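You operate a simulated robot arm through the tools that you are given. There is no shell and no other tool. Be economical: measure what you need, move in short steps, check, and stop when the job is done.

Carry out the task below with a simulated two-armed robot. There is one attempt and no reset: what you move stays moved.

Task
Hold the purple tub on the top of the teal bench steady with one hand, lift the steel strainer out of it with the other and set it down on the top of the teal bench. Set down upright: steel strainer.

The check looks at the end state, three seconds after you hand in, the way a careful person would. Anything else that was tipped, shoved, dropped, spilled or broken makes it a failure.

Robot
Two 7-joint arms with two-finger grippers on one trunk, on a base that drives. Base frame: it is fixed to the floor where the robot stands at the start and does not move with it; the origin is under the middle of the robot, x ahead of it, y to its left, z up; the surface under the hand at the start is at about z = 0.8. Readings come in m, degrees, newtons and seconds.
The left shoulder is at the start at [0.078, 0.151, 0.988], the right one opposite. With the tool pointing down near the work surface each hand reaches from about 0.3 to 0.8 m from the robot's upright axis, wherever it stands, measured 20 degrees to its own side. Places, roughly: top of the teal bench [1, 0.1, 0.8]. Payload 2.54 kg a hand.
The tool frame of a hand sits at the grasp point between the pads (the TCP): z along the fingers, y along the line on which they close. The tips reach 0.03 m beyond it. The gripper opens to 0.116 m. The gripper's body begins 0.095 m behind the TCP.
Orientation is told as [roll, pitch, yaw] about the base's x, y, z axes, in that order, counted from this pose: with the fingers straight down and closing along the base's y, the tool's x points along the base's -x, its y along +y and its z along -z.

Tools
- The arms move only by the tool arm_command. It takes "left_motion", "right_motion" or both (then of equal length, played together; a hand with none holds still); each is text: rows parted by semicolons, each of 7 numbers parted by spaces: the gripper command, from -1 (shut) to 1 (fully open), values between in proportion, then the shift along the tool's x, y, z in m, then the turn, a rotation vector about the tool's x, y, z in degrees. In form: fingers tx ty tz rx ry rz; .... A call has 1 to 10 rows; each row shifts and turns the commanded pose from where the row before left it, along the tool's axes as they then stand. Each row takes 0.2 s and may step no farther than 0.05 m and 8.6 degrees from the row before; otherwise, or with a gripper value out of range, the whole call is refused. Where a pose cannot be reached the arm comes as near as it can. A force on the tool above 40 N (or 10 N above the force at the start of the call, whichever is more), or a blocked arm, ends the call early, and 0.2 s more pass. The fingers move at their own pace (about 0.072 m/s each) and stop on an object; they squeeze with about 45 N. The grip force told is the motor's: it shows also when the fingers shut on nothing. Time passes only in rows, and 0.2 s behind the last, so rows that do not move let the fingers close. It gives the time, the measured TCP pose, the force on the tool (base axes), the opening and the grip force at its end, in the units of the frame above (readings bear some noise), with the torque about the TCP (base axes, N m) and any sound that the robot's microphone picked up, and new pictures: "pictures" is both (left out), scene, wrist or none (wrist: the cameras of the hands that moved).
- Cameras (640 x 400 px; columns grow to the right, rows downward): "scene" is now at [0.1619, -0.0118, 1.1355]; the picture's right is [-0.11, -0.99, 0.00], its down [-0.31, 0.04, -0.95] and it looks along [0.94, -0.11, -0.31] (base axes); focal length 214 px, centre (320, 200). "left" rides on the left gripper at [0.069, 0.015, -0.122] in its tool frame; the picture's right is [-0.21, 0.98, 0.00], its down [-0.83, -0.18, -0.53] and it looks along [-0.52, -0.11, 0.85] (tool axes); focal length 251 px, centre (320, 200). "right" rides on the right gripper at [0.069, -0.015, -0.122] in its tool frame; the picture's right is [0.22, 0.98, 0.00], its down [-0.83, 0.18, -0.53] and it looks along [-0.52, 0.11, 0.85] (tool axes); focal length 251 px, centre (320, 200). There is no depth. A picture from a camera that has moved, and an enlarged one, comes with that camera's place and axes in the base frame and with its lens.
- move_column(by): slides the trunk up (or, below 0, down) by that many m; the arms and the scene camera ride with it, the base frame stays. It gives what a move gives, with no picture.
- drive_base(legs): drives the robot by 1 to 6 legs, each [ahead, left, turn to the left] in m, m and degrees, along the robot's own axes; the way and the turn of a leg run together, so that a leg with both is an arc; at most 1.5 m and 180 degrees a leg. The arms and the cameras ride along, it lands a little off, and it stops where it bumps. It gives what a move gives, and a new picture of the scene camera.
- turn_head(pan, tilt): turns the head with the scene camera to pan (to the left, within 80 degrees either way) and tilt (down, from -29 to 69), counted from straight ahead of the robot. It gives what a move gives, and a new picture of the scene camera.
- close_up(camera, box): a new picture of the part [left, top, right, bottom] of that camera's present view, enlarged. The clock stands still meanwhile.
- sign_off(): hands the job in; it is judged then, once.

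Go step by step. Nothing tells you exact positions but the pictures and the camera data: compare them with the known pose of the tool, close in by small moves and look again before you grip or let go. The budget is 120 turns and 260 pictures, counting those below and the enlarged ones. Unless the task says otherwise, let go and move clear before handing in.

The tools are called by a JSON object that holds its "name" and its "arguments". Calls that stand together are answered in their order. arm_command: Moves the arms, as the interface text tells. Its arguments: {"type":"object","properties":{"left_motion":{"type":"string"},"right_motion":{"type":"string"},"pictures":{"type":"string","enum":["both","scene","wrist","none"]}},"required":[]} The other tools are called the same way: move_column (by) slides the trunk up or down; drive_base (legs) drives the base; turn_head (pan, tilt) turns the head that bears the scene camera; close_up (camera, box) takes an enlarged picture of a part of a camera's view; sign_off () hands the job in.

At the start:

```text
time: 0.0
left_eef_pos: [0.3917, 0.1105, 1.1049]
left_tool_rot: [-0.1, 0.0, 0.0]
left_force: [-0.6, -0.5, 0.5]
left_torque: [-0.01, 0.01, 0.04]
left_opening: 0.1159
left_finger_force: 0.0
right_eef_pos: [0.4016, -0.2659, 1.0183]
right_tool_rot: [0.0, 0.0, -0.1]
right_force: [-0.2, -0.5, 0.1]
right_torque: [-0.01, -0.03, 0.01]
right_opening: 0.1159
right_finger_force: 0.0
trunk travel left (down, up): [-0.225, 0.064]
robot x, y, heading: [-0.0003, 0.001, 0.1]
head pan, tilt: [-6.5, 18.0]
```

scene: 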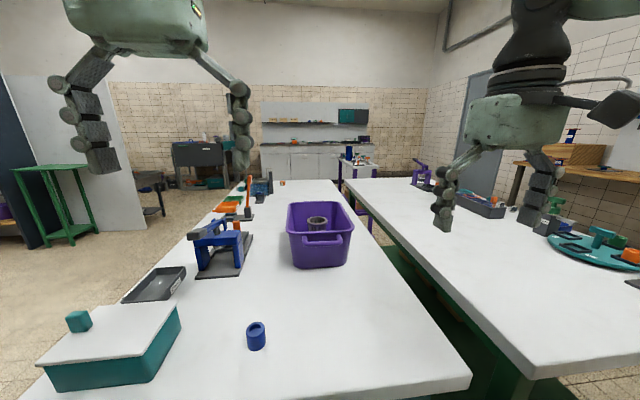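
right: 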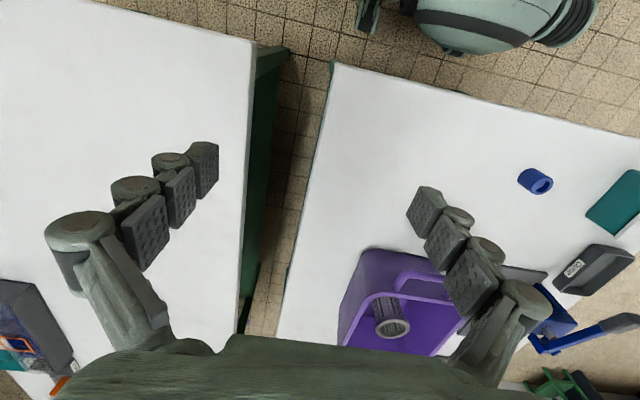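
left: 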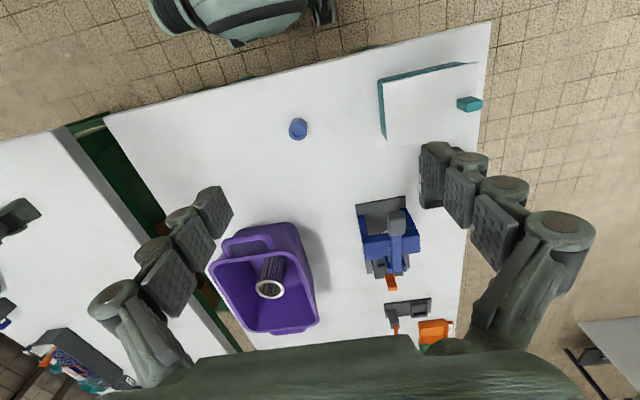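

The purple tub stands ahead on the left table with the strainer upright inside it. I'll look closer at it first.

{"name": "close_up", "arguments": {"camera": "scene", "box": [260, 180, 380, 280]}}

{"name": "close_up", "arguments": {"camera": "left", "box": [190, 200, 350, 350]}}

```text
4.00 times, centred on (320, 230) of scene
camera zoom: at [0.1619, -0.0118, 1.1355], right [-0.11, -0.99, 0.0], down [-0.31, 0.04, -0.95], along [0.94, -0.11, -0.31], focal length 858 px, centre (320, 80)
```

zoom: 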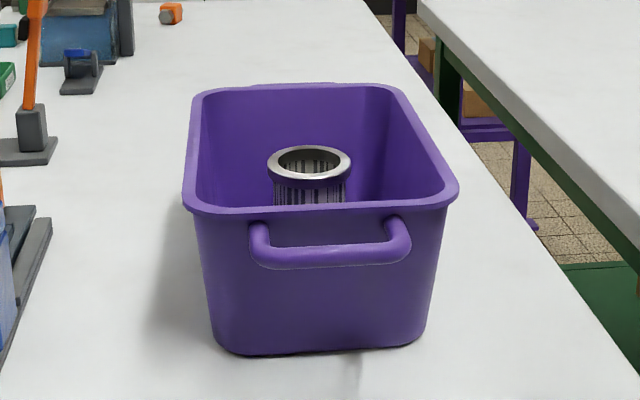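

```text
2.67 times, centred on (270, 275) of left
camera zoom: at [0.3241, 0.1257, 1.2265], right [0.21, 0.98, 0.0], down [0.83, -0.18, 0.53], along [0.52, -0.12, -0.85], focal length 670 px, centre (453, 0)
```

zoom: 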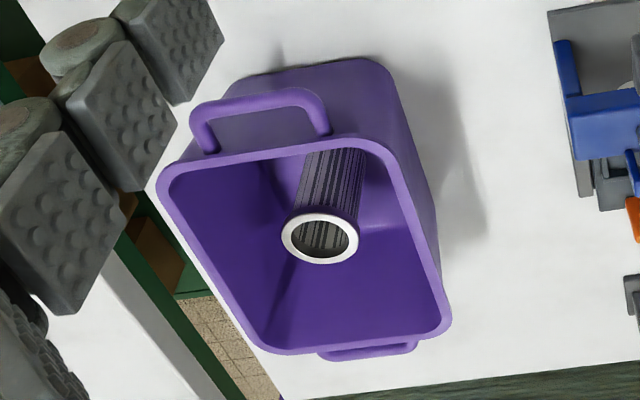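

The tub rim is at about z 0.90 (x 0.62–0.83, y −0.14–0.01). The near handle bar is at about [0.573, −0.06, 0.897] and the strainer rim at [0.723, −0.069, 0.886], about 0.06 wide. The left hand will take the handle, closing along x and leaning to the left, so I turn it first.

{"name": "arm_command", "arguments": {"left_motion": "1 0 0 0 0 0 8.5;1 0 0 0 0 0 8.5;1 0 0 0 0 0 8.5;1 0 0 0 0 0 8.5;1 0 0 0 0 0 8.5;1 0 0 0 0 0 8.5;1 0 0 0 0 0 8.5;1 0 0 0 0 0 8.5;1 0 0 0 0 0 8.5;1 0 0 0 0 0 8.5", "pictures": "none"}}

{"name": "arm_command", "arguments": {"left_motion": "0 0 0.03 0 0 0 5;0 0 0.03 0 0 -8.5 0;-0.2 0 0 0 0 -8.5 0;-0.2 0 0 0 0 -8.5 0;-0.2 0 0 0 0 -8.5 0;-0.2 0 0 0 0 0 0", "pictures": "both"}}

```text
time: 2.2
left_eef_pos: [0.3931, 0.1095, 1.1045]
left_tool_rot: [-0.1, -0.1, -85.1]
left_force: [0.0, -0.4, -0.2]
left_torque: [0.02, -0.02, 0.01]
left_opening: 0.1161
left_finger_force: 0.2
right_eef_pos: [0.4019, -0.2657, 1.0187]
right_tool_rot: [0.0, 0.0, -0.2]
right_force: [-0.2, -1.1, 0.3]
right_torque: [0.02, 0.0, 0.03]
right_opening: 0.1161
right_finger_force: 0.0
trunk travel left (down, up): [-0.225, 0.064]
robot x, y, heading: [-0.0007, -0.0006, 0.1]
head pan, tilt: [-6.5, 18.0]
```

```text
time: 3.6
left_eef_pos: [0.4519, 0.1114, 1.1039]
left_tool_rot: [0.0, -34.2, -90.0]
left_force: [0.7, 0.6, 0.6]
left_torque: [-0.01, 0.02, -0.01]
left_opening: 0.0464
left_finger_force: 0.0
right_eef_pos: [0.4014, -0.266, 1.0187]
right_tool_rot: [-0.1, 0.0, -0.1]
right_force: [0.1, -0.2, 0.0]
right_torque: [0.02, 0.02, 0.02]
right_opening: 0.116
right_finger_force: 0.0
trunk travel left (down, up): [-0.225, 0.064]
robot x, y, heading: [-0.0003, 0.0027, 0.2]
head pan, tilt: [-6.5, 18.0]
camera scene: at [0.1619, -0.0119, 1.1355], right [-0.11, -0.99, 0.0], down [-0.31, 0.04, -0.95], along [0.94, -0.11, -0.31], focal length 214 px, centre (320, 200)
camera left: at [0.4682, 0.2378, 1.1662], right [0.98, -0.18, 0.12], down [-0.18, -0.38, 0.91], along [-0.11, -0.91, -0.41], focal length 251 px, centre (320, 200)
```

scene: 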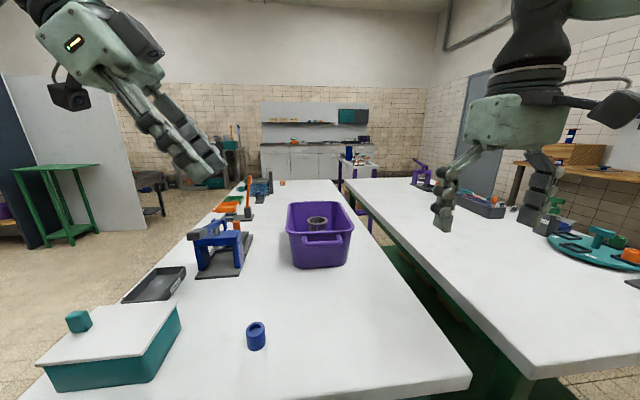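
left: 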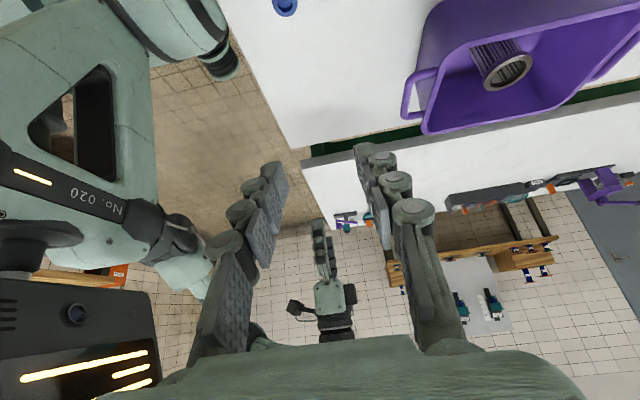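

The left hand leans as intended. I bring it to a point about 0.1 m back from the handle along the finger line.

{"name": "arm_command", "arguments": {"left_motion": "-0.2 -0.0034 0.03 0.037 0 0 0;-0.2 -0.0034 0.03 0.037 0 0 0;-0.2 -0.0034 0.03 0.037 0 0 0;-0.2 -0.0034 0.03 0.037 0 0 0;-0.2 0 0 0 0 0 0"}}

```text
time: 4.8
left_eef_pos: [0.5748, 0.0172, 0.9877]
left_tool_rot: [0.0, -34.1, -90.0]
left_force: [0.0, -0.2, 0.8]
left_torque: [-0.02, -0.01, 0.04]
left_opening: 0.0462
left_finger_force: 0.0
right_eef_pos: [0.401, -0.2653, 1.0182]
right_tool_rot: [0.1, 0.0, -0.2]
right_force: [-0.6, -0.2, 0.4]
right_torque: [0.01, 0.02, 0.0]
right_opening: 0.1161
right_finger_force: 0.0
trunk travel left (down, up): [-0.225, 0.064]
robot x, y, heading: [-0.0008, 0.0, -0.0]
head pan, tilt: [-6.5, 18.0]
camera scene: at [0.1618, -0.0117, 1.1356], right [-0.11, -0.99, 0.0], down [-0.31, 0.04, -0.95], along [0.94, -0.11, -0.31], focal length 214 px, centre (320, 200)
camera left: at [0.5899, 0.1429, 1.0505], right [0.98, -0.18, 0.12], down [-0.18, -0.38, 0.91], along [-0.11, -0.91, -0.41], focal length 251 px, centre (320, 200)
```

scene: 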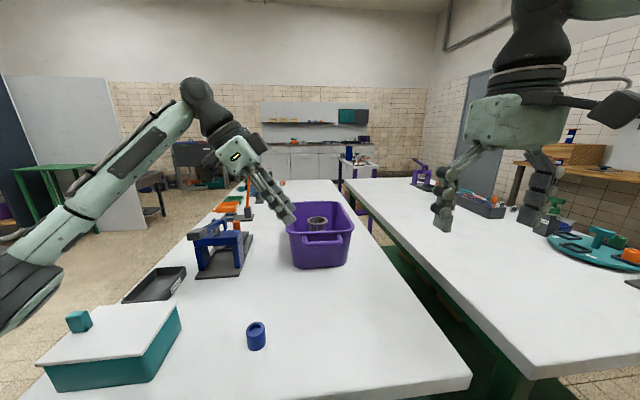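
left: 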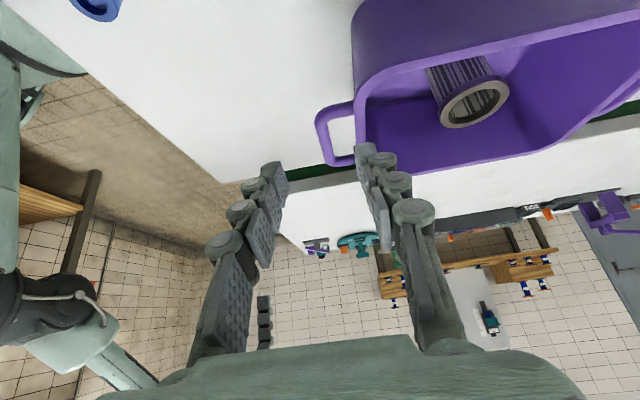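

{"name": "close_up", "arguments": {"camera": "left", "box": [220, 60, 460, 210]}}

{"name": "close_up", "arguments": {"camera": "scene", "box": [240, 170, 380, 280]}}

```text
2.67 times, centred on (340, 135) of left
camera zoom: at [0.5899, 0.1429, 1.0505], right [0.98, -0.18, 0.12], down [-0.18, -0.38, 0.91], along [-0.11, -0.91, -0.41], focal length 670 px, centre (267, 373)
```

zoom: 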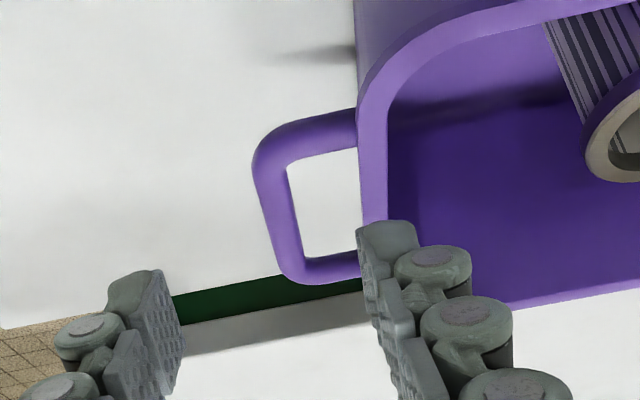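

```text
3.64 times, centred on (310, 225) of scene
camera zoom: at [0.1618, -0.0117, 1.1356], right [-0.11, -0.99, 0.0], down [-0.31, 0.04, -0.95], along [0.94, -0.11, -0.31], focal length 780 px, centre (356, 109)
```

zoom: 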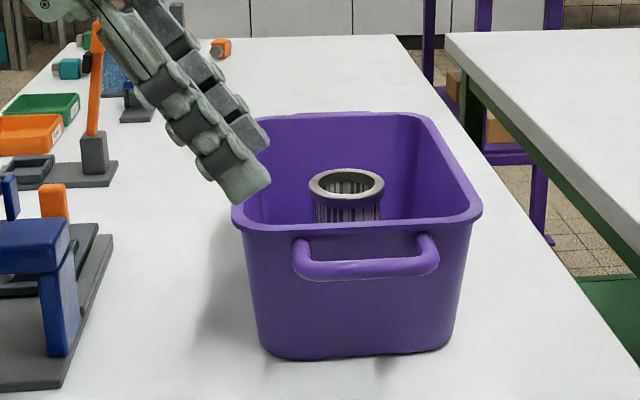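

The handle gap is about 0.026 m wide, so I narrow the opening to about 0.032 m, line up, and advance half way to check.

{"name": "arm_command", "arguments": {"left_motion": "-0.45 -0.0102 0.0017 0 0 0 0;-0.45 0 0 0.03 0 0 0;-0.45 0 0 0.03 0 0 0;-0.45 0 0 0 0 0 0", "pictures": "none"}}

{"name": "close_up", "arguments": {"camera": "left", "box": [220, 60, 460, 210]}}

{"name": "close_up", "arguments": {"camera": "scene", "box": [260, 180, 360, 260]}}

```text
time: 5.8
left_eef_pos: [0.5772, -0.0239, 0.9444]
left_tool_rot: [0.0, -34.1, -89.9]
left_force: [-0.3, 0.5, -0.2]
left_torque: [-0.01, 0.01, 0.02]
left_opening: 0.0321
left_finger_force: 0.0
right_eef_pos: [0.4021, -0.2667, 1.018]
right_tool_rot: [0.1, 0.0, -0.1]
right_force: [0.4, 0.2, 0.5]
right_torque: [0.0, -0.01, -0.05]
right_opening: 0.1159
right_finger_force: 0.1
trunk travel left (down, up): [-0.225, 0.064]
robot x, y, heading: [0.0011, -0.0001, 0.1]
head pan, tilt: [-6.5, 18.0]
```

```text
2.67 times, centred on (340, 135) of left
camera zoom: at [0.5919, 0.1026, 1.0066], right [0.98, -0.18, 0.12], down [-0.18, -0.38, 0.91], along [-0.11, -0.91, -0.41], focal length 670 px, centre (267, 373)
```

zoom: 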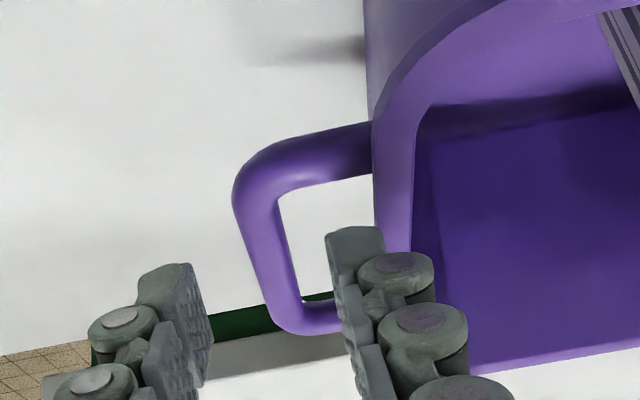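

```text
5.00 times, centred on (310, 220) of scene
camera zoom: at [0.1619, -0.0118, 1.1355], right [-0.11, -0.99, 0.0], down [-0.31, 0.04, -0.95], along [0.94, -0.11, -0.31], focal length 1072 px, centre (370, 100)
```

zoom: 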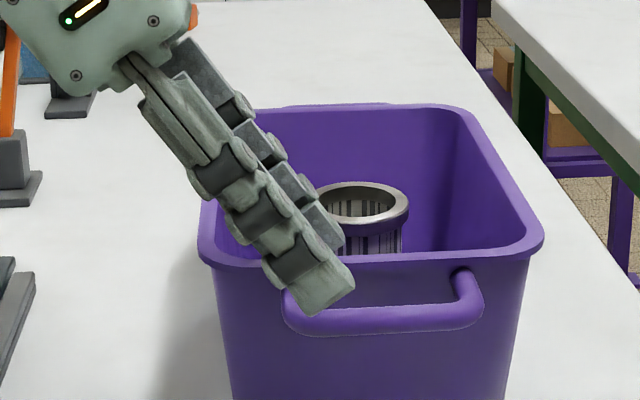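

The front finger lines up with the gap. I narrow slightly more and advance the rest of the way.

{"name": "arm_command", "arguments": {"left_motion": "-0.52 0 -0.0007 0 0 0 0;-0.52 0 0 0.02 0 0 0;-0.52 0 0 0.02 0 0 0;-0.52 0 0 0.019 0 0 0;-0.52 0 0 0 0 0 0", "pictures": "none"}}

{"name": "close_up", "arguments": {"camera": "left", "box": [220, 60, 460, 210]}}

{"name": "close_up", "arguments": {"camera": "scene", "box": [260, 180, 360, 260]}}

```text
time: 7.2
left_eef_pos: [0.5994, -0.0567, 0.9116]
left_tool_rot: [2.7, -34.2, -91.6]
left_force: [-0.5, 1.2, -2.6]
left_torque: [-0.21, -0.01, 0.01]
left_opening: 0.0273
left_finger_force: 0.1
right_eef_pos: [0.4219, -0.265, 1.01]
right_tool_rot: [-0.1, 0.4, -0.2]
right_force: [-0.5, 0.0, 0.3]
right_torque: [-0.02, -0.02, -0.01]
right_opening: 0.1157
right_finger_force: 0.1
trunk travel left (down, up): [-0.225, 0.064]
robot x, y, heading: [0.0139, -0.0001, 0.0]
head pan, tilt: [-6.5, 18.0]
stopped in row 5 (left hand): the arm was blocked; the commanded pose is now the measured one
```

```text
2.67 times, centred on (340, 135) of left
camera zoom: at [0.6126, 0.0702, 0.9749], right [0.97, -0.18, 0.16], down [-0.22, -0.38, 0.9], along [-0.1, -0.91, -0.41], focal length 670 px, centre (267, 373)
```

zoom: 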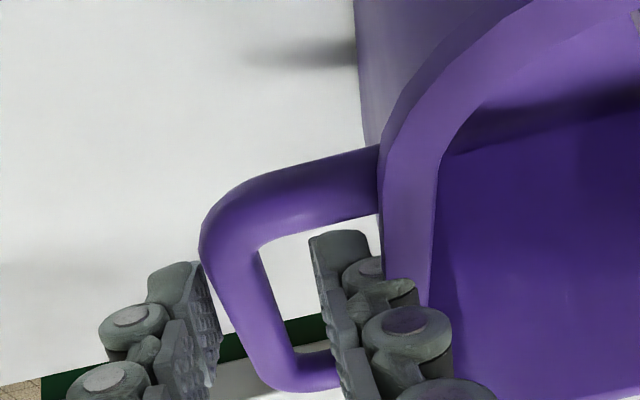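

```text
5.00 times, centred on (310, 220) of scene
camera zoom: at [0.1847, -0.0103, 1.1309], right [-0.12, -0.99, 0.0], down [-0.32, 0.04, -0.95], along [0.94, -0.11, -0.32], focal length 1072 px, centre (370, 100)
```

zoom: 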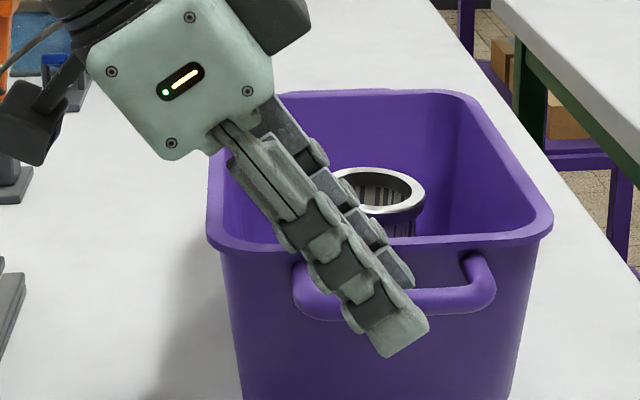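

The move was blocked and the robot's base crept forward slightly. Before doing anything else I look at what the arm is touching.

{"name": "turn_head", "arguments": {"pan": 35, "tilt": 35}}

{"name": "turn_head", "arguments": {"pan": -6.5, "tilt": 18}}

```text
time: 8.3
left_eef_pos: [0.5989, -0.0577, 0.9106]
left_tool_rot: [2.1, -34.1, -91.2]
left_force: [-1.9, -0.2, 1.0]
left_torque: [-0.01, -0.03, -0.05]
left_opening: 0.027
left_finger_force: 0.0
right_eef_pos: [0.4229, -0.2662, 1.0141]
right_tool_rot: [0.0, 0.7, -0.2]
right_force: [0.0, -0.1, 0.2]
right_torque: [0.02, 0.0, 0.0]
right_opening: 0.1156
right_finger_force: 0.1
trunk travel left (down, up): [-0.225, 0.064]
robot x, y, heading: [0.018, 0.0008, -0.1]
head pan, tilt: [35.0, 35.0]
camera scene: at [0.1654, 0.0498, 1.1066], right [0.57, -0.82, -0.01], down [-0.48, -0.33, -0.81], along [0.67, 0.47, -0.58], focal length 214 px, centre (320, 200)
```

scene: 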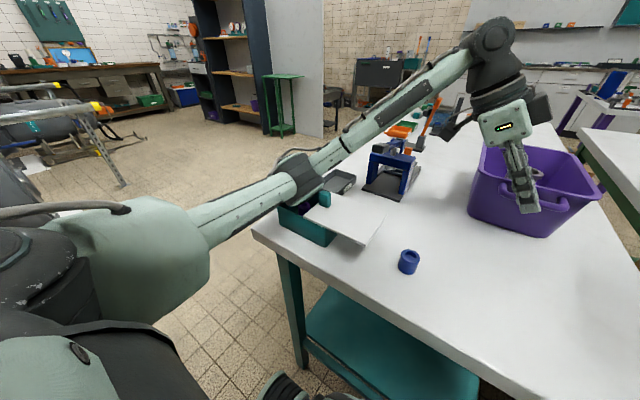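

```text
time: 9.4
left_eef_pos: [0.599, -0.0578, 0.9104]
left_tool_rot: [2.1, -34.1, -91.0]
left_force: [-1.3, -0.1, 1.6]
left_torque: [0.02, -0.05, 0.0]
left_opening: 0.0269
left_finger_force: 0.0
right_eef_pos: [0.4257, -0.2673, 1.0127]
right_tool_rot: [0.0, 0.7, -0.2]
right_force: [0.1, 0.4, -0.6]
right_torque: [-0.01, -0.01, -0.01]
right_opening: 0.1157
right_finger_force: 0.0
trunk travel left (down, up): [-0.225, 0.064]
robot x, y, heading: [0.015, -0.0034, 0.2]
head pan, tilt: [-6.5, 18.0]
camera scene: at [0.1864, -0.0115, 1.1334], right [-0.11, -0.99, 0.0], down [-0.32, 0.04, -0.95], along [0.94, -0.11, -0.32], focal length 214 px, centre (320, 200)
```

scene: 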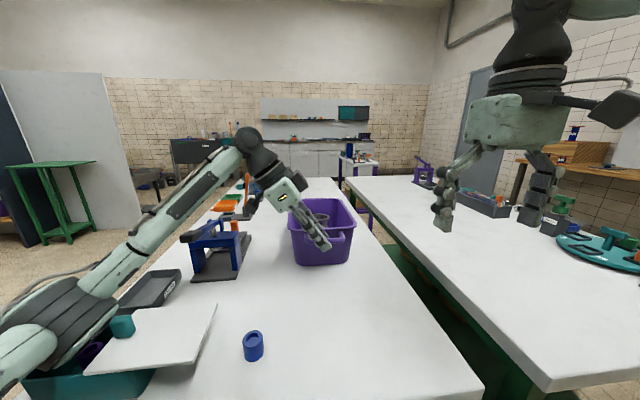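

My left elbow came down on the teal box and displaced its lid. I back the hand straight out along the finger line, slowly, and look at the box again.

{"name": "arm_command", "arguments": {"left_motion": "-0.52 0 0 -0.01 0 0 0;-0.52 0 0 -0.01 0 0 0;-0.52 0 0 -0.015 0 0 0", "pictures": "both"}}

```text
time: 10.2
left_eef_pos: [0.5902, -0.0337, 0.9447]
left_tool_rot: [2.6, -34.1, -91.1]
left_force: [0.3, -0.4, 0.3]
left_torque: [0.01, 0.0, 0.03]
left_opening: 0.0278
left_finger_force: 0.0
right_eef_pos: [0.4148, -0.2651, 1.018]
right_tool_rot: [-0.1, -0.1, 0.0]
right_force: [-0.8, 0.0, 0.1]
right_torque: [0.01, -0.04, 0.01]
right_opening: 0.1159
right_finger_force: 0.1
trunk travel left (down, up): [-0.225, 0.064]
robot x, y, heading: [0.0112, -0.0018, -0.2]
head pan, tilt: [-6.5, 18.0]
camera scene: at [0.1747, -0.0111, 1.1357], right [-0.11, -0.99, 0.0], down [-0.31, 0.03, -0.95], along [0.94, -0.11, -0.31], focal length 214 px, centre (320, 200)
camera left: at [0.6029, 0.0924, 1.0075], right [0.97, -0.17, 0.16], down [-0.21, -0.39, 0.9], along [-0.09, -0.91, -0.41], focal length 251 px, centre (320, 200)
```

scene: 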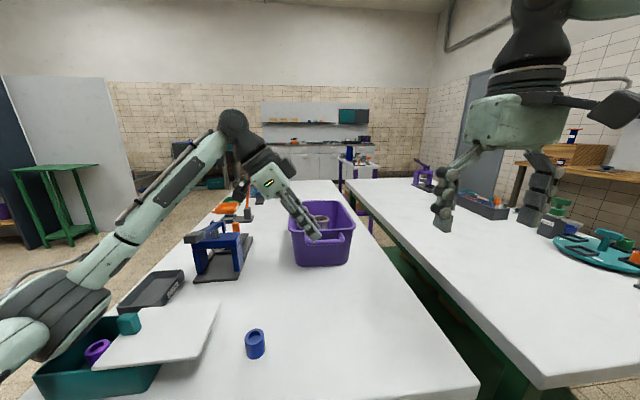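
left: 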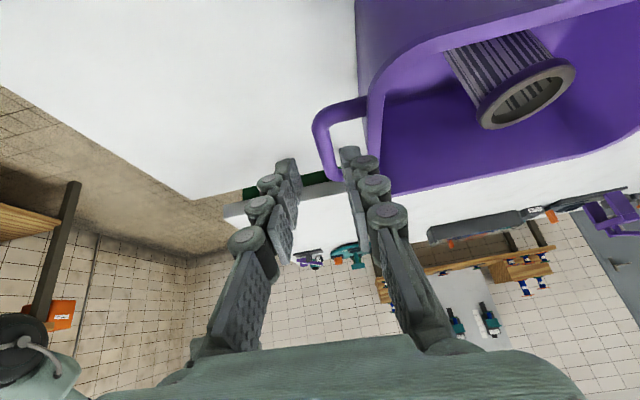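

The lid is a loose one with a knob, now slid half off. I keep retreating the left arm clear, then will put the lid back.

{"name": "arm_command", "arguments": {"left_motion": "-0.52 0 0 -0.03 0 0 0;-0.52 0 0 -0.04 0 0 0;-0.52 0 -0.03 -0.04 0 0 0;-0.52 0 -0.03 -0.04 0 0 0;-0.52 0 -0.03 -0.04 0 0 0;0 0.03 -0.03 -0.02 0 0 0;0 0 0 0 0 0 0", "pictures": "scene"}}

{"name": "move_column", "arguments": {"by": 0.06}}

{"name": "turn_head", "arguments": {"pan": 30, "tilt": 40}}

```text
time: 11.8
left_eef_pos: [0.4654, 0.1063, 1.0966]
left_tool_rot: [2.8, -33.9, -91.3]
left_force: [0.4, 0.6, 0.4]
left_torque: [-0.03, 0.0, -0.02]
left_opening: 0.058
left_finger_force: 0.1
right_eef_pos: [0.4161, -0.2674, 1.0175]
right_tool_rot: [-0.1, -0.1, -0.1]
right_force: [0.3, 0.9, -0.9]
right_torque: [-0.02, 0.01, -0.01]
right_opening: 0.1162
right_finger_force: 0.1
trunk travel left (down, up): [-0.225, 0.064]
robot x, y, heading: [0.0197, 0.0017, -0.1]
head pan, tilt: [-6.5, 18.0]
camera scene: at [0.1759, -0.0117, 1.1355], right [-0.11, -0.99, 0.0], down [-0.31, 0.04, -0.95], along [0.94, -0.11, -0.31], focal length 214 px, centre (320, 200)
```

scene: 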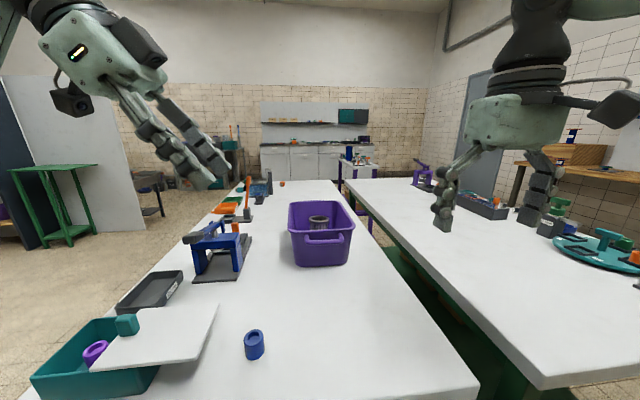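

```text
time: 12.8
left_eef_pos: [0.4672, 0.1073, 1.1566]
left_tool_rot: [2.7, -34.1, -91.4]
left_force: [0.5, 1.1, -0.3]
left_torque: [0.01, 0.0, -0.02]
left_opening: 0.058
left_finger_force: 0.1
right_eef_pos: [0.4156, -0.2669, 1.0776]
right_tool_rot: [-0.1, 0.0, -0.1]
right_force: [0.0, -0.1, 0.1]
right_torque: [-0.01, -0.01, 0.03]
right_opening: 0.1161
right_finger_force: 0.0
trunk travel left (down, up): [-0.285, 0.004]
robot x, y, heading: [0.013, 0.0004, 0.1]
head pan, tilt: [-6.5, 18.0]
```

```text
time: 13.8
left_eef_pos: [0.4656, 0.1068, 1.158]
left_tool_rot: [2.7, -34.1, -91.4]
left_force: [-1.0, 0.2, -0.6]
left_torque: [-0.02, -0.01, -0.04]
left_opening: 0.0579
left_finger_force: 0.0
right_eef_pos: [0.4165, -0.2646, 1.0784]
right_tool_rot: [0.1, 0.1, -0.2]
right_force: [0.4, -0.5, -0.3]
right_torque: [-0.03, 0.0, 0.01]
right_opening: 0.1159
right_finger_force: 0.0
trunk travel left (down, up): [-0.285, 0.004]
robot x, y, heading: [0.0114, 0.0007, -0.1]
head pan, tilt: [30.0, 40.0]
camera scene: at [0.1568, 0.0416, 1.1609], right [0.5, -0.87, 0.0], down [-0.56, -0.32, -0.77], along [0.66, 0.38, -0.64], focal length 214 px, centre (320, 200)
```

scene: 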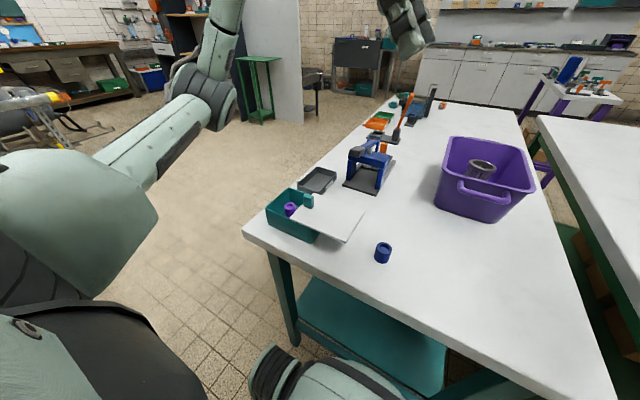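

{"name": "close_up", "arguments": {"camera": "scene", "box": [230, 150, 410, 270]}}

{"name": "close_up", "arguments": {"camera": "left", "box": [0, 0, 640, 400]}}

```text
3.33 times, centred on (320, 210) of scene
camera zoom: at [0.1568, 0.0416, 1.1609], right [0.5, -0.87, 0.0], down [-0.56, -0.32, -0.77], along [0.66, 0.38, -0.64], focal length 715 px, centre (320, 167)
```

zoom: 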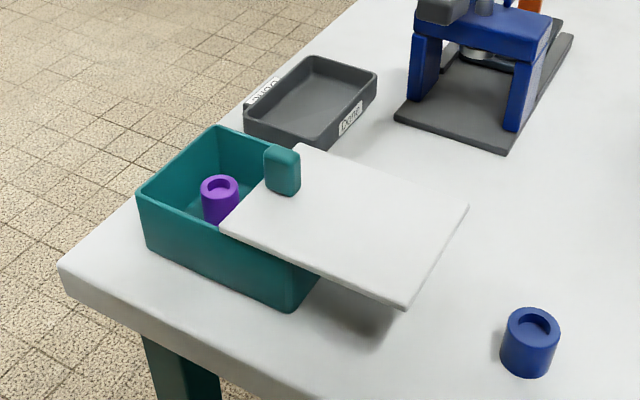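

```text
1.00 times, centred on (320, 200) of left (not enlarged: the box is as wide or as high as the picture)
camera zoom: at [0.479, 0.2332, 1.2199], right [0.97, -0.18, 0.16], down [-0.22, -0.39, 0.9], along [-0.1, -0.91, -0.41], focal length 251 px, centre (320, 200)
```

zoom: 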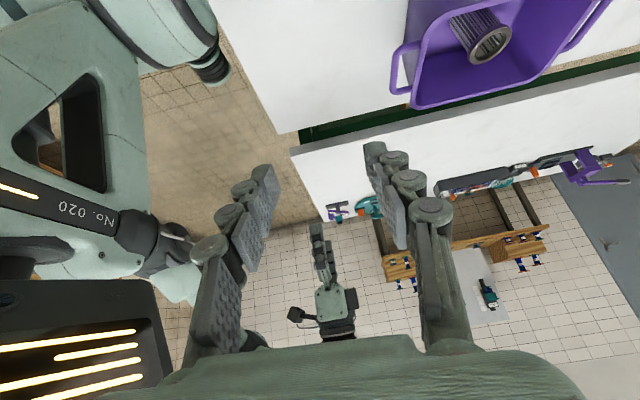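

The box itself hasn't moved. It has a sliding lid that was pushed about 0.073 m toward −y (its edge is now at y≈0.124, was 0.197). I'll push it back with the closed right fingers, after moving the left hand out of the way.

{"name": "arm_command", "arguments": {"left_motion": "0 0.02 0 -0.03 0 0 0;0 0.02 0 -0.03 0 0 0;0 0.02 0 -0.03 0 0 0;0 0.02 0 -0.03 0 0 0;0 0 0 0 0 0 0", "right_motion": "-1 0 0 0 0 0 0;-1 0 0 0 0 0 0;-1 0 0 0 0 0 0;-1 0 0 0 0 0 0;-1 0 0 0 0 0 0", "pictures": "scene"}}

```text
time: 15.0
left_eef_pos: [0.463, 0.2394, 1.2117]
left_tool_rot: [2.7, -34.1, -91.4]
left_force: [0.0, -0.7, 0.8]
left_torque: [0.01, 0.04, 0.01]
left_opening: 0.058
left_finger_force: 0.1
right_eef_pos: [0.4159, -0.2659, 1.0778]
right_tool_rot: [-0.1, -0.1, -0.2]
right_force: [0.1, 0.4, -0.8]
right_torque: [0.04, 0.01, 0.0]
right_opening: 0.0
right_finger_force: 28.4
trunk travel left (down, up): [-0.285, 0.004]
robot x, y, heading: [0.011, 0.0004, 0.0]
head pan, tilt: [30.0, 40.0]
camera scene: at [0.157, 0.0414, 1.1608], right [0.5, -0.87, 0.0], down [-0.56, -0.32, -0.77], along [0.66, 0.38, -0.64], focal length 214 px, centre (320, 200)
```

scene: 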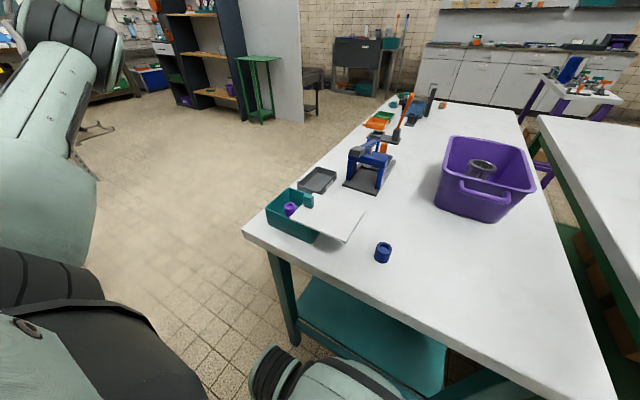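

{"name": "arm_command", "arguments": {"right_motion": "-1 -0.00275 0.044 0.01 0 0 0;-1 -0.00275 0.044 0.01 0 0 0;-1 -0.00275 0.044 0.01 0 0 0;-1 -0.00275 0.044 0.01 0 0 0;-1 -0.00275 0.044 0.01 0 0 0;-1 -0.00275 0.044 0.01 0 0 0;-1 -0.00275 0.044 0.01 0 0 0;-1 -0.00275 0.042 0.01 0 0 0;-1 0 0 0 0 0 0"}}

```text
time: 17.0
left_eef_pos: [0.4632, 0.2409, 1.2125]
left_tool_rot: [2.7, -34.1, -91.4]
left_force: [-0.1, 0.3, 0.2]
left_torque: [0.01, -0.01, 0.02]
left_opening: 0.0581
left_finger_force: 0.1
right_eef_pos: [0.4397, -0.0668, 1.0245]
right_tool_rot: [0.0, -0.1, 0.0]
right_force: [0.7, 0.2, 0.6]
right_torque: [0.0, -0.01, 0.0]
right_opening: 0.0001
right_finger_force: 28.8
right hand out of reach, approached as far as the arm can: row 5, 6, 7, 8
trunk travel left (down, up): [-0.285, 0.004]
robot x, y, heading: [0.0177, -0.0012, -0.2]
head pan, tilt: [30.0, 40.0]
camera scene: at [0.1566, 0.0416, 1.1609], right [0.5, -0.87, 0.0], down [-0.56, -0.32, -0.77], along [0.66, 0.38, -0.64], focal length 214 px, centre (320, 200)
camera right: at [0.3709, -0.0822, 1.1477], right [-0.21, 0.98, 0.0], down [0.83, 0.18, 0.53], along [0.52, 0.11, -0.85], focal length 251 px, centre (320, 200)
```

scene: 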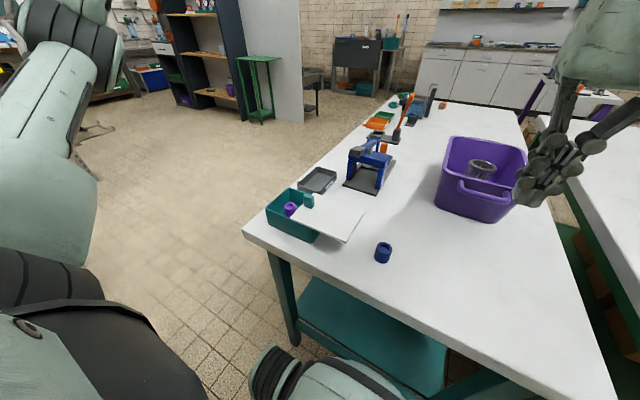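
right: 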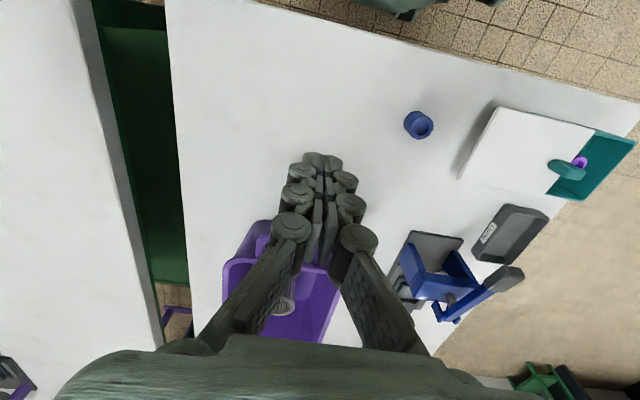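

The right hand can't reach that far left, so it goes back to its side. The left hand will do the push, upright, which keeps the elbow higher; I watch the elbow on the way down.

{"name": "arm_command", "arguments": {"right_motion": "-1 0 -0.045 0 0 0 0;-1 0 -0.045 0 0 0 0;-1 0 -0.045 0 0 0 0;-1 0 -0.045 0 0 0 0;1 0 0 0 0 0 0;1 0 0 0 0 0 0", "left_motion": "-1 0 0 0 0 8.5 0;-1 0 0 0 0 8.5 0;-1 0 0 0 0 8.5 0;-1 0 0 0 0 8.5 0;-1 -0.035 -0.01 0.02 0 0 0;-1 -0.035 -0.015 0.02 0 0 0"}}

```text
time: 18.4
left_eef_pos: [0.4408, 0.1702, 1.1723]
left_tool_rot: [2.3, 0.0, -89.9]
left_force: [-0.3, -0.6, 1.2]
left_torque: [0.0, 0.0, -0.01]
left_opening: 0.0001
left_finger_force: 28.5
right_eef_pos: [0.442, -0.2474, 1.0228]
right_tool_rot: [-0.1, 0.1, -0.1]
right_force: [0.4, -0.2, -0.7]
right_torque: [0.0, 0.01, 0.02]
right_opening: 0.0786
right_finger_force: 0.0
trunk travel left (down, up): [-0.285, 0.004]
robot x, y, heading: [0.0131, 0.0034, -0.1]
head pan, tilt: [30.0, 40.0]
camera scene: at [0.1568, 0.041, 1.161], right [0.5, -0.87, 0.0], down [-0.56, -0.32, -0.77], along [0.66, 0.38, -0.64], focal length 214 px, centre (320, 200)
camera right: at [0.3716, -0.2627, 1.1458], right [-0.21, 0.98, 0.0], down [0.83, 0.18, 0.53], along [0.52, 0.11, -0.85], focal length 251 px, centre (320, 200)
camera left: at [0.4518, 0.2405, 1.2946], right [0.98, -0.21, 0.04], down [-0.2, -0.83, 0.53], along [-0.08, -0.52, -0.85], focal length 251 px, centre (320, 200)
```

scene: 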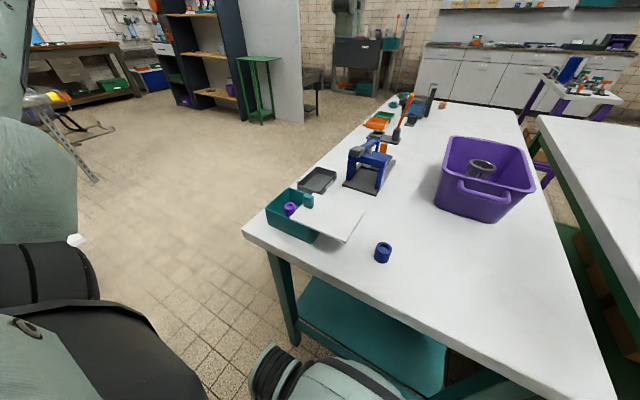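
right: 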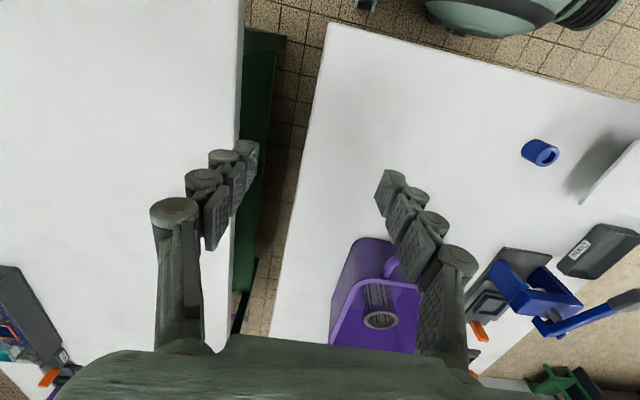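
left: 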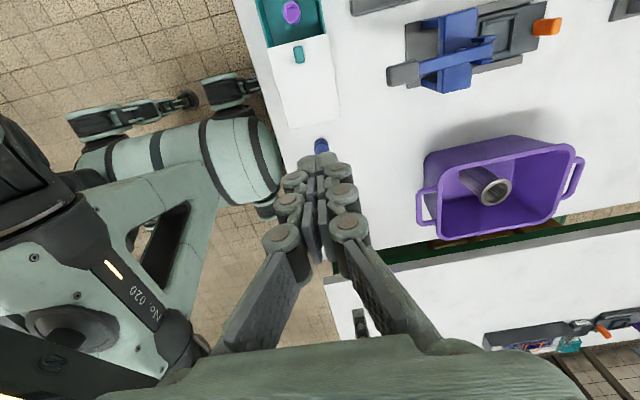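

{"name": "arm_command", "arguments": {"left_motion": "-1 -0.0144 -0.0016 0.04 0 0 0;-1 -0.0144 -0.0016 0.04 0 0 0;-1 -0.0144 -0.0016 0.04 0 0 0;-1 -0.0144 -0.0016 0.04 0 0 0;-1 -0.0144 -0.0016 0.04 0 0 0;-1 0 0 0 0 0 0", "pictures": "both"}}

```text
time: 19.8
left_eef_pos: [0.4395, 0.1001, 0.9684]
left_tool_rot: [2.3, -0.1, -89.9]
left_force: [0.0, -0.3, 0.5]
left_torque: [-0.02, 0.03, -0.02]
left_opening: 0.0003
left_finger_force: 28.2
right_eef_pos: [0.44, -0.2467, 1.0228]
right_tool_rot: [0.0, 0.0, 0.0]
right_force: [0.5, -0.5, 0.4]
right_torque: [-0.01, 0.01, -0.01]
right_opening: 0.116
right_finger_force: 0.0
trunk travel left (down, up): [-0.285, 0.004]
robot x, y, heading: [0.0133, 0.0006, -0.0]
head pan, tilt: [30.0, 40.0]
camera scene: at [0.1566, 0.0417, 1.1609], right [0.5, -0.87, 0.0], down [-0.56, -0.32, -0.77], along [0.66, 0.38, -0.64], focal length 214 px, centre (320, 200)
camera left: at [0.451, 0.1703, 1.091], right [0.98, -0.21, 0.04], down [-0.2, -0.83, 0.53], along [-0.08, -0.52, -0.85], focal length 251 px, centre (320, 200)
```

scene: 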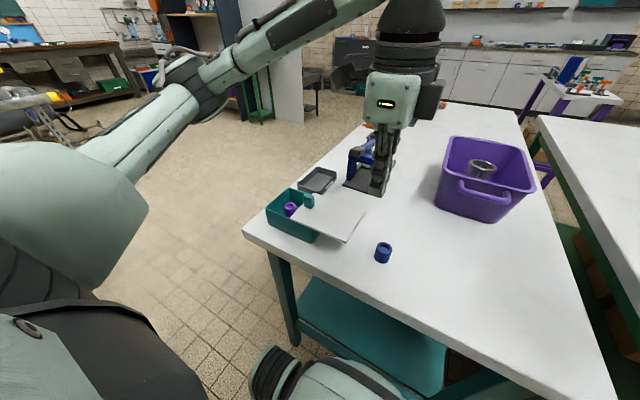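
left: 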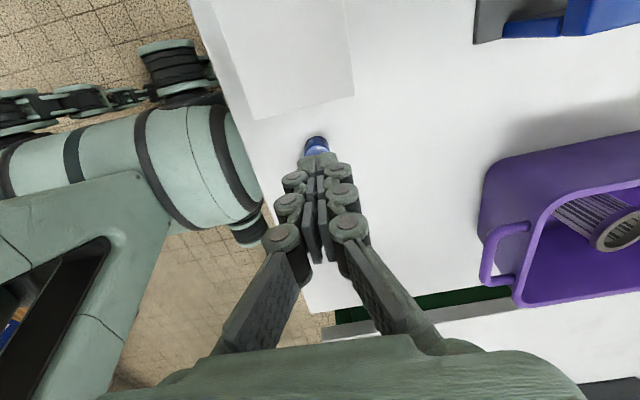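

The elbow stays high this way. The lid edge is at y≈0.125, centred on x≈0.434; I lower the closed tips to lid height just beside it.

{"name": "arm_command", "arguments": {"left_motion": "-1 0 -0.005 0.035 0 0 0;-1 0 0 0.035 0 0 0;-1 0 0 0.025 0 0 0;-1 0 0 0 0 0 0", "pictures": "both"}}

{"name": "close_up", "arguments": {"camera": "scene", "box": [250, 160, 430, 270]}}

```text
time: 20.8
left_eef_pos: [0.4403, 0.0979, 0.8722]
left_tool_rot: [2.2, 0.0, -89.9]
left_force: [1.1, 1.0, 0.2]
left_torque: [0.01, -0.01, -0.03]
left_opening: 0.0001
left_finger_force: 28.8
right_eef_pos: [0.4404, -0.2464, 1.022]
right_tool_rot: [0.0, 0.0, -0.1]
right_force: [-0.1, 0.5, -0.2]
right_torque: [-0.01, 0.03, 0.0]
right_opening: 0.1162
right_finger_force: 0.1
trunk travel left (down, up): [-0.285, 0.004]
robot x, y, heading: [0.0172, -0.0015, -0.2]
head pan, tilt: [30.0, 40.0]
camera scene: at [0.1567, 0.0416, 1.1609], right [0.5, -0.87, 0.0], down [-0.56, -0.32, -0.77], along [0.66, 0.38, -0.64], focal length 214 px, centre (320, 200)
camera left: at [0.4507, 0.1684, 0.9955], right [0.98, -0.21, 0.04], down [-0.2, -0.83, 0.53], along [-0.08, -0.52, -0.85], focal length 251 px, centre (320, 200)
```

scene: 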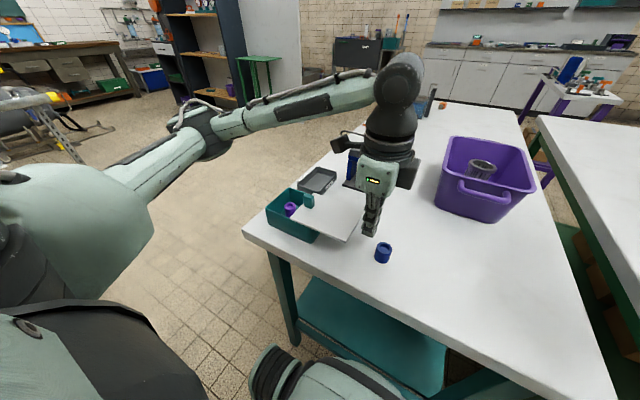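
left: 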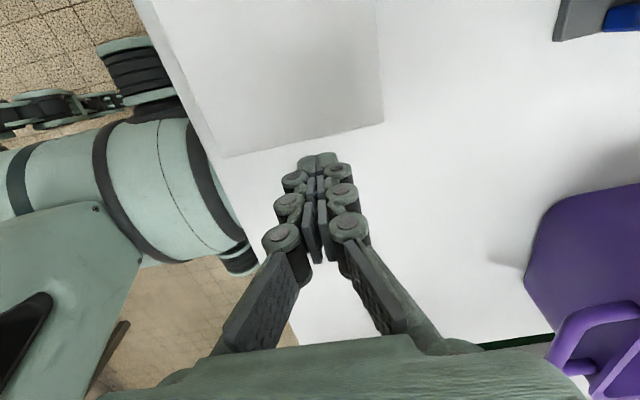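

```text
3.56 times, centred on (340, 215) of scene
camera zoom: at [0.1567, 0.0416, 1.1609], right [0.5, -0.87, 0.0], down [-0.56, -0.32, -0.77], along [0.66, 0.38, -0.64], focal length 763 px, centre (249, 147)
```

zoom: 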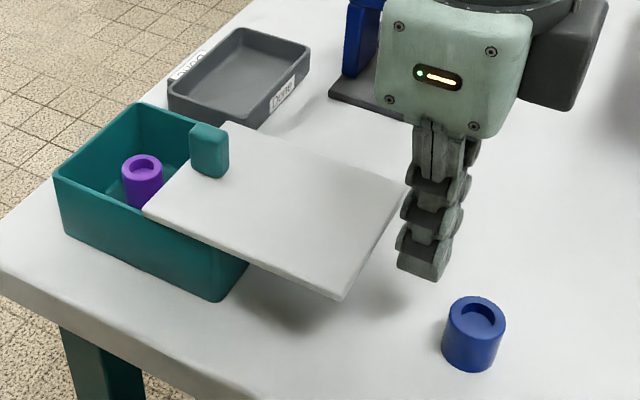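

The tip is at the lid's edge height. I push gently toward +y, in two stages.

{"name": "arm_command", "arguments": {"left_motion": "-1 0.005 -0.006 0 0 0 0;-1 0.01 0 0 0 0 0;-1 0.01 0 0 0 0 0;-1 0.01 0 0 0 0 0;-1 0.01 0 0 0 0 0;-1 0.01 0 0 0 0 0;-1 0 0 0 0 0 0", "pictures": "both"}}

{"name": "close_up", "arguments": {"camera": "scene", "box": [250, 160, 430, 270]}}

```text
time: 22.4
left_eef_pos: [0.4325, 0.1534, 0.8762]
left_tool_rot: [2.2, -0.1, -90.0]
left_force: [0.4, 0.3, 0.8]
left_torque: [0.02, -0.04, 0.0]
left_opening: 0.0
left_finger_force: 28.3
right_eef_pos: [0.44, -0.2463, 1.0226]
right_tool_rot: [-0.1, 0.0, -0.1]
right_force: [-0.6, 0.8, -0.1]
right_torque: [-0.01, 0.0, 0.01]
right_opening: 0.1159
right_finger_force: 0.1
trunk travel left (down, up): [-0.285, 0.004]
robot x, y, heading: [0.0154, -0.0035, -0.2]
head pan, tilt: [30.0, 40.0]
camera scene: at [0.1568, 0.0416, 1.1609], right [0.5, -0.87, 0.0], down [-0.56, -0.32, -0.77], along [0.66, 0.38, -0.64], focal length 214 px, centre (320, 200)
camera left: at [0.4443, 0.223, 0.9974], right [0.98, -0.21, 0.04], down [-0.2, -0.83, 0.53], along [-0.08, -0.52, -0.85], focal length 251 px, centre (320, 200)
```

scene: 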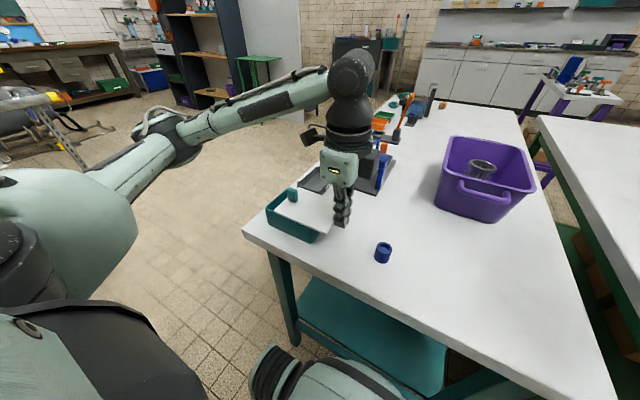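
left: 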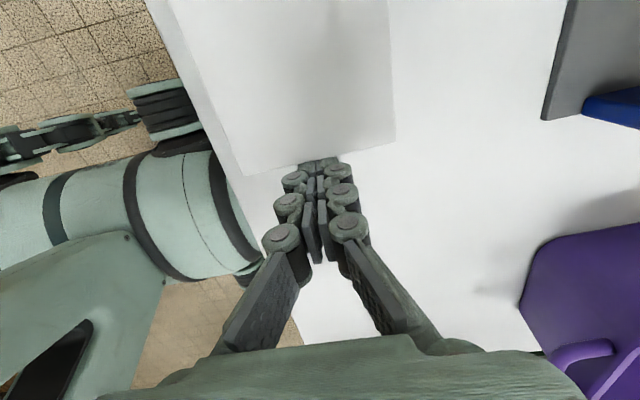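

```text
3.56 times, centred on (340, 215) of scene
camera zoom: at [0.1568, 0.0416, 1.1609], right [0.5, -0.87, 0.0], down [-0.56, -0.32, -0.77], along [0.66, 0.38, -0.64], focal length 763 px, centre (249, 147)
```

zoom: 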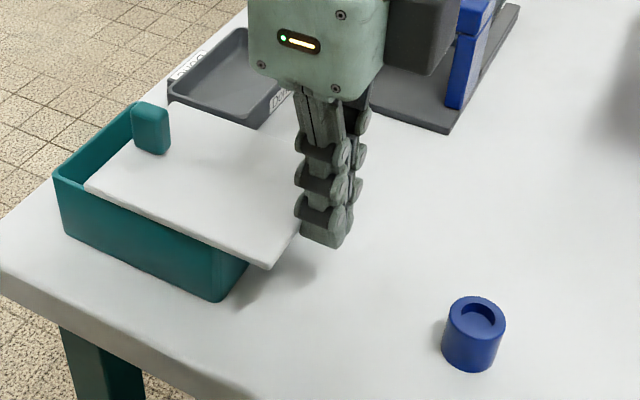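

The lid slides back and the box stays put. About 0.03 m remains.

{"name": "arm_command", "arguments": {"left_motion": "-1 0.008 0 0.002 0 0 0;-1 0.008 0 0 0 0 0;-1 0.007 0 0 0 0 0;-1 0.005 0 0 0 0 0;-1 0 0 0 0 0 0", "pictures": "none"}}

{"name": "close_up", "arguments": {"camera": "scene", "box": [250, 160, 430, 270]}}

```text
time: 23.6
left_eef_pos: [0.4333, 0.183, 0.873]
left_tool_rot: [2.2, -0.1, -89.9]
left_force: [0.4, -0.4, -0.3]
left_torque: [-0.02, -0.02, 0.0]
left_opening: 0.0001
left_finger_force: 28.6
right_eef_pos: [0.4408, -0.2468, 1.0227]
right_tool_rot: [-0.1, -0.1, -0.2]
right_force: [0.7, -0.1, 0.2]
right_torque: [0.02, -0.01, 0.0]
right_opening: 0.1159
right_finger_force: 0.1
trunk travel left (down, up): [-0.285, 0.004]
robot x, y, heading: [0.0184, -0.0004, -0.3]
head pan, tilt: [30.0, 40.0]
```

```text
3.56 times, centred on (340, 215) of scene
camera zoom: at [0.1567, 0.0416, 1.1609], right [0.5, -0.87, 0.0], down [-0.56, -0.32, -0.77], along [0.66, 0.38, -0.64], focal length 763 px, centre (249, 147)
```

zoom: 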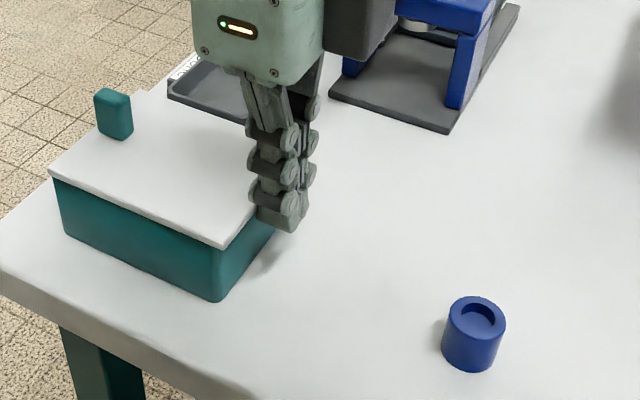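

The lid is back over the box. I withdraw the hand and check from the original head view.

{"name": "arm_command", "arguments": {"left_motion": "-1 -0.015 0 0 0 0 0;-1 0 0 -0.045 0 0 0;-1 0 0 -0.045 0 0 0;-1 0 0 -0.045 0 0 0;-1 0 0 -0.045 0 0 0;-0.2 0 0 -0.04 0 0 0;-0.2 0 0 0 0 0 0", "pictures": "none"}}

{"name": "turn_head", "arguments": {"pan": -6.5, "tilt": 18}}

{"name": "close_up", "arguments": {"camera": "scene", "box": [0, 270, 200, 400]}}

```text
time: 25.2
left_eef_pos: [0.4248, 0.169, 1.0932]
left_tool_rot: [2.1, 0.0, -89.9]
left_force: [0.4, -0.9, 0.1]
left_torque: [0.03, -0.02, 0.0]
left_opening: 0.0465
left_finger_force: 0.0
right_eef_pos: [0.4409, -0.246, 1.0228]
right_tool_rot: [-0.1, 0.0, -0.2]
right_force: [-0.3, 0.4, 0.5]
right_torque: [-0.01, -0.03, 0.0]
right_opening: 0.1161
right_finger_force: 0.1
trunk travel left (down, up): [-0.285, 0.004]
robot x, y, heading: [0.0117, 0.0012, -0.0]
head pan, tilt: [30.0, 40.0]
```

```text
time: 26.2
left_eef_pos: [0.4247, 0.1688, 1.0933]
left_tool_rot: [2.2, 0.0, -89.9]
left_force: [-0.9, -0.2, 0.2]
left_torque: [-0.01, 0.0, 0.01]
left_opening: 0.0465
left_finger_force: 0.1
right_eef_pos: [0.4397, -0.2461, 1.0218]
right_tool_rot: [0.1, 0.0, -0.1]
right_force: [0.7, -0.2, 0.6]
right_torque: [0.01, -0.03, -0.01]
right_opening: 0.116
right_finger_force: 0.1
trunk travel left (down, up): [-0.285, 0.004]
robot x, y, heading: [0.0142, 0.0011, -0.1]
head pan, tilt: [-6.5, 18.0]
camera scene: at [0.1758, -0.0114, 1.1955], right [-0.11, -0.99, 0.0], down [-0.31, 0.04, -0.95], along [0.94, -0.11, -0.31], focal length 214 px, centre (320, 200)
```

scene: 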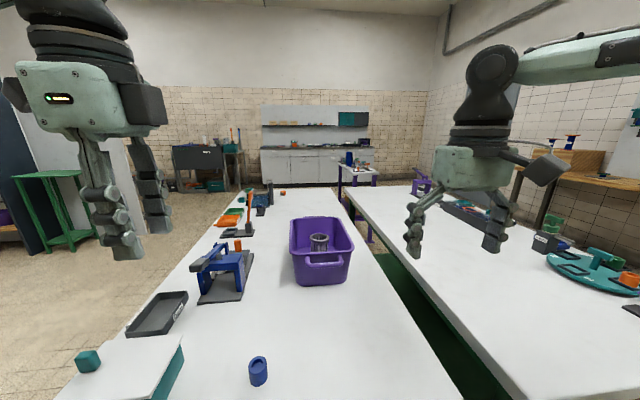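

```text
3.08 times, centred on (100, 335) of scene
camera zoom: at [0.1758, -0.0114, 1.1955], right [-0.11, -0.99, 0.0], down [-0.31, 0.04, -0.95], along [0.94, -0.11, -0.31], focal length 660 px, centre (997, -215)
```

zoom: 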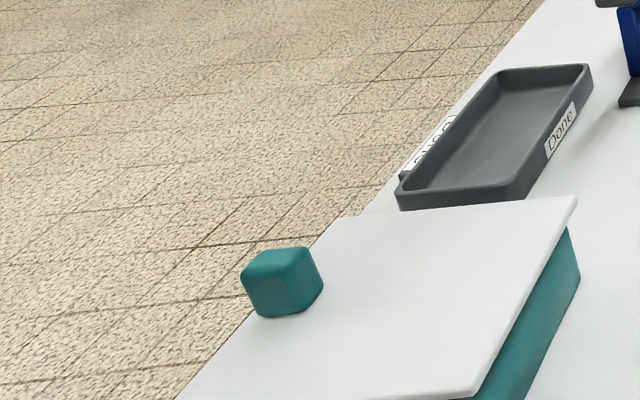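

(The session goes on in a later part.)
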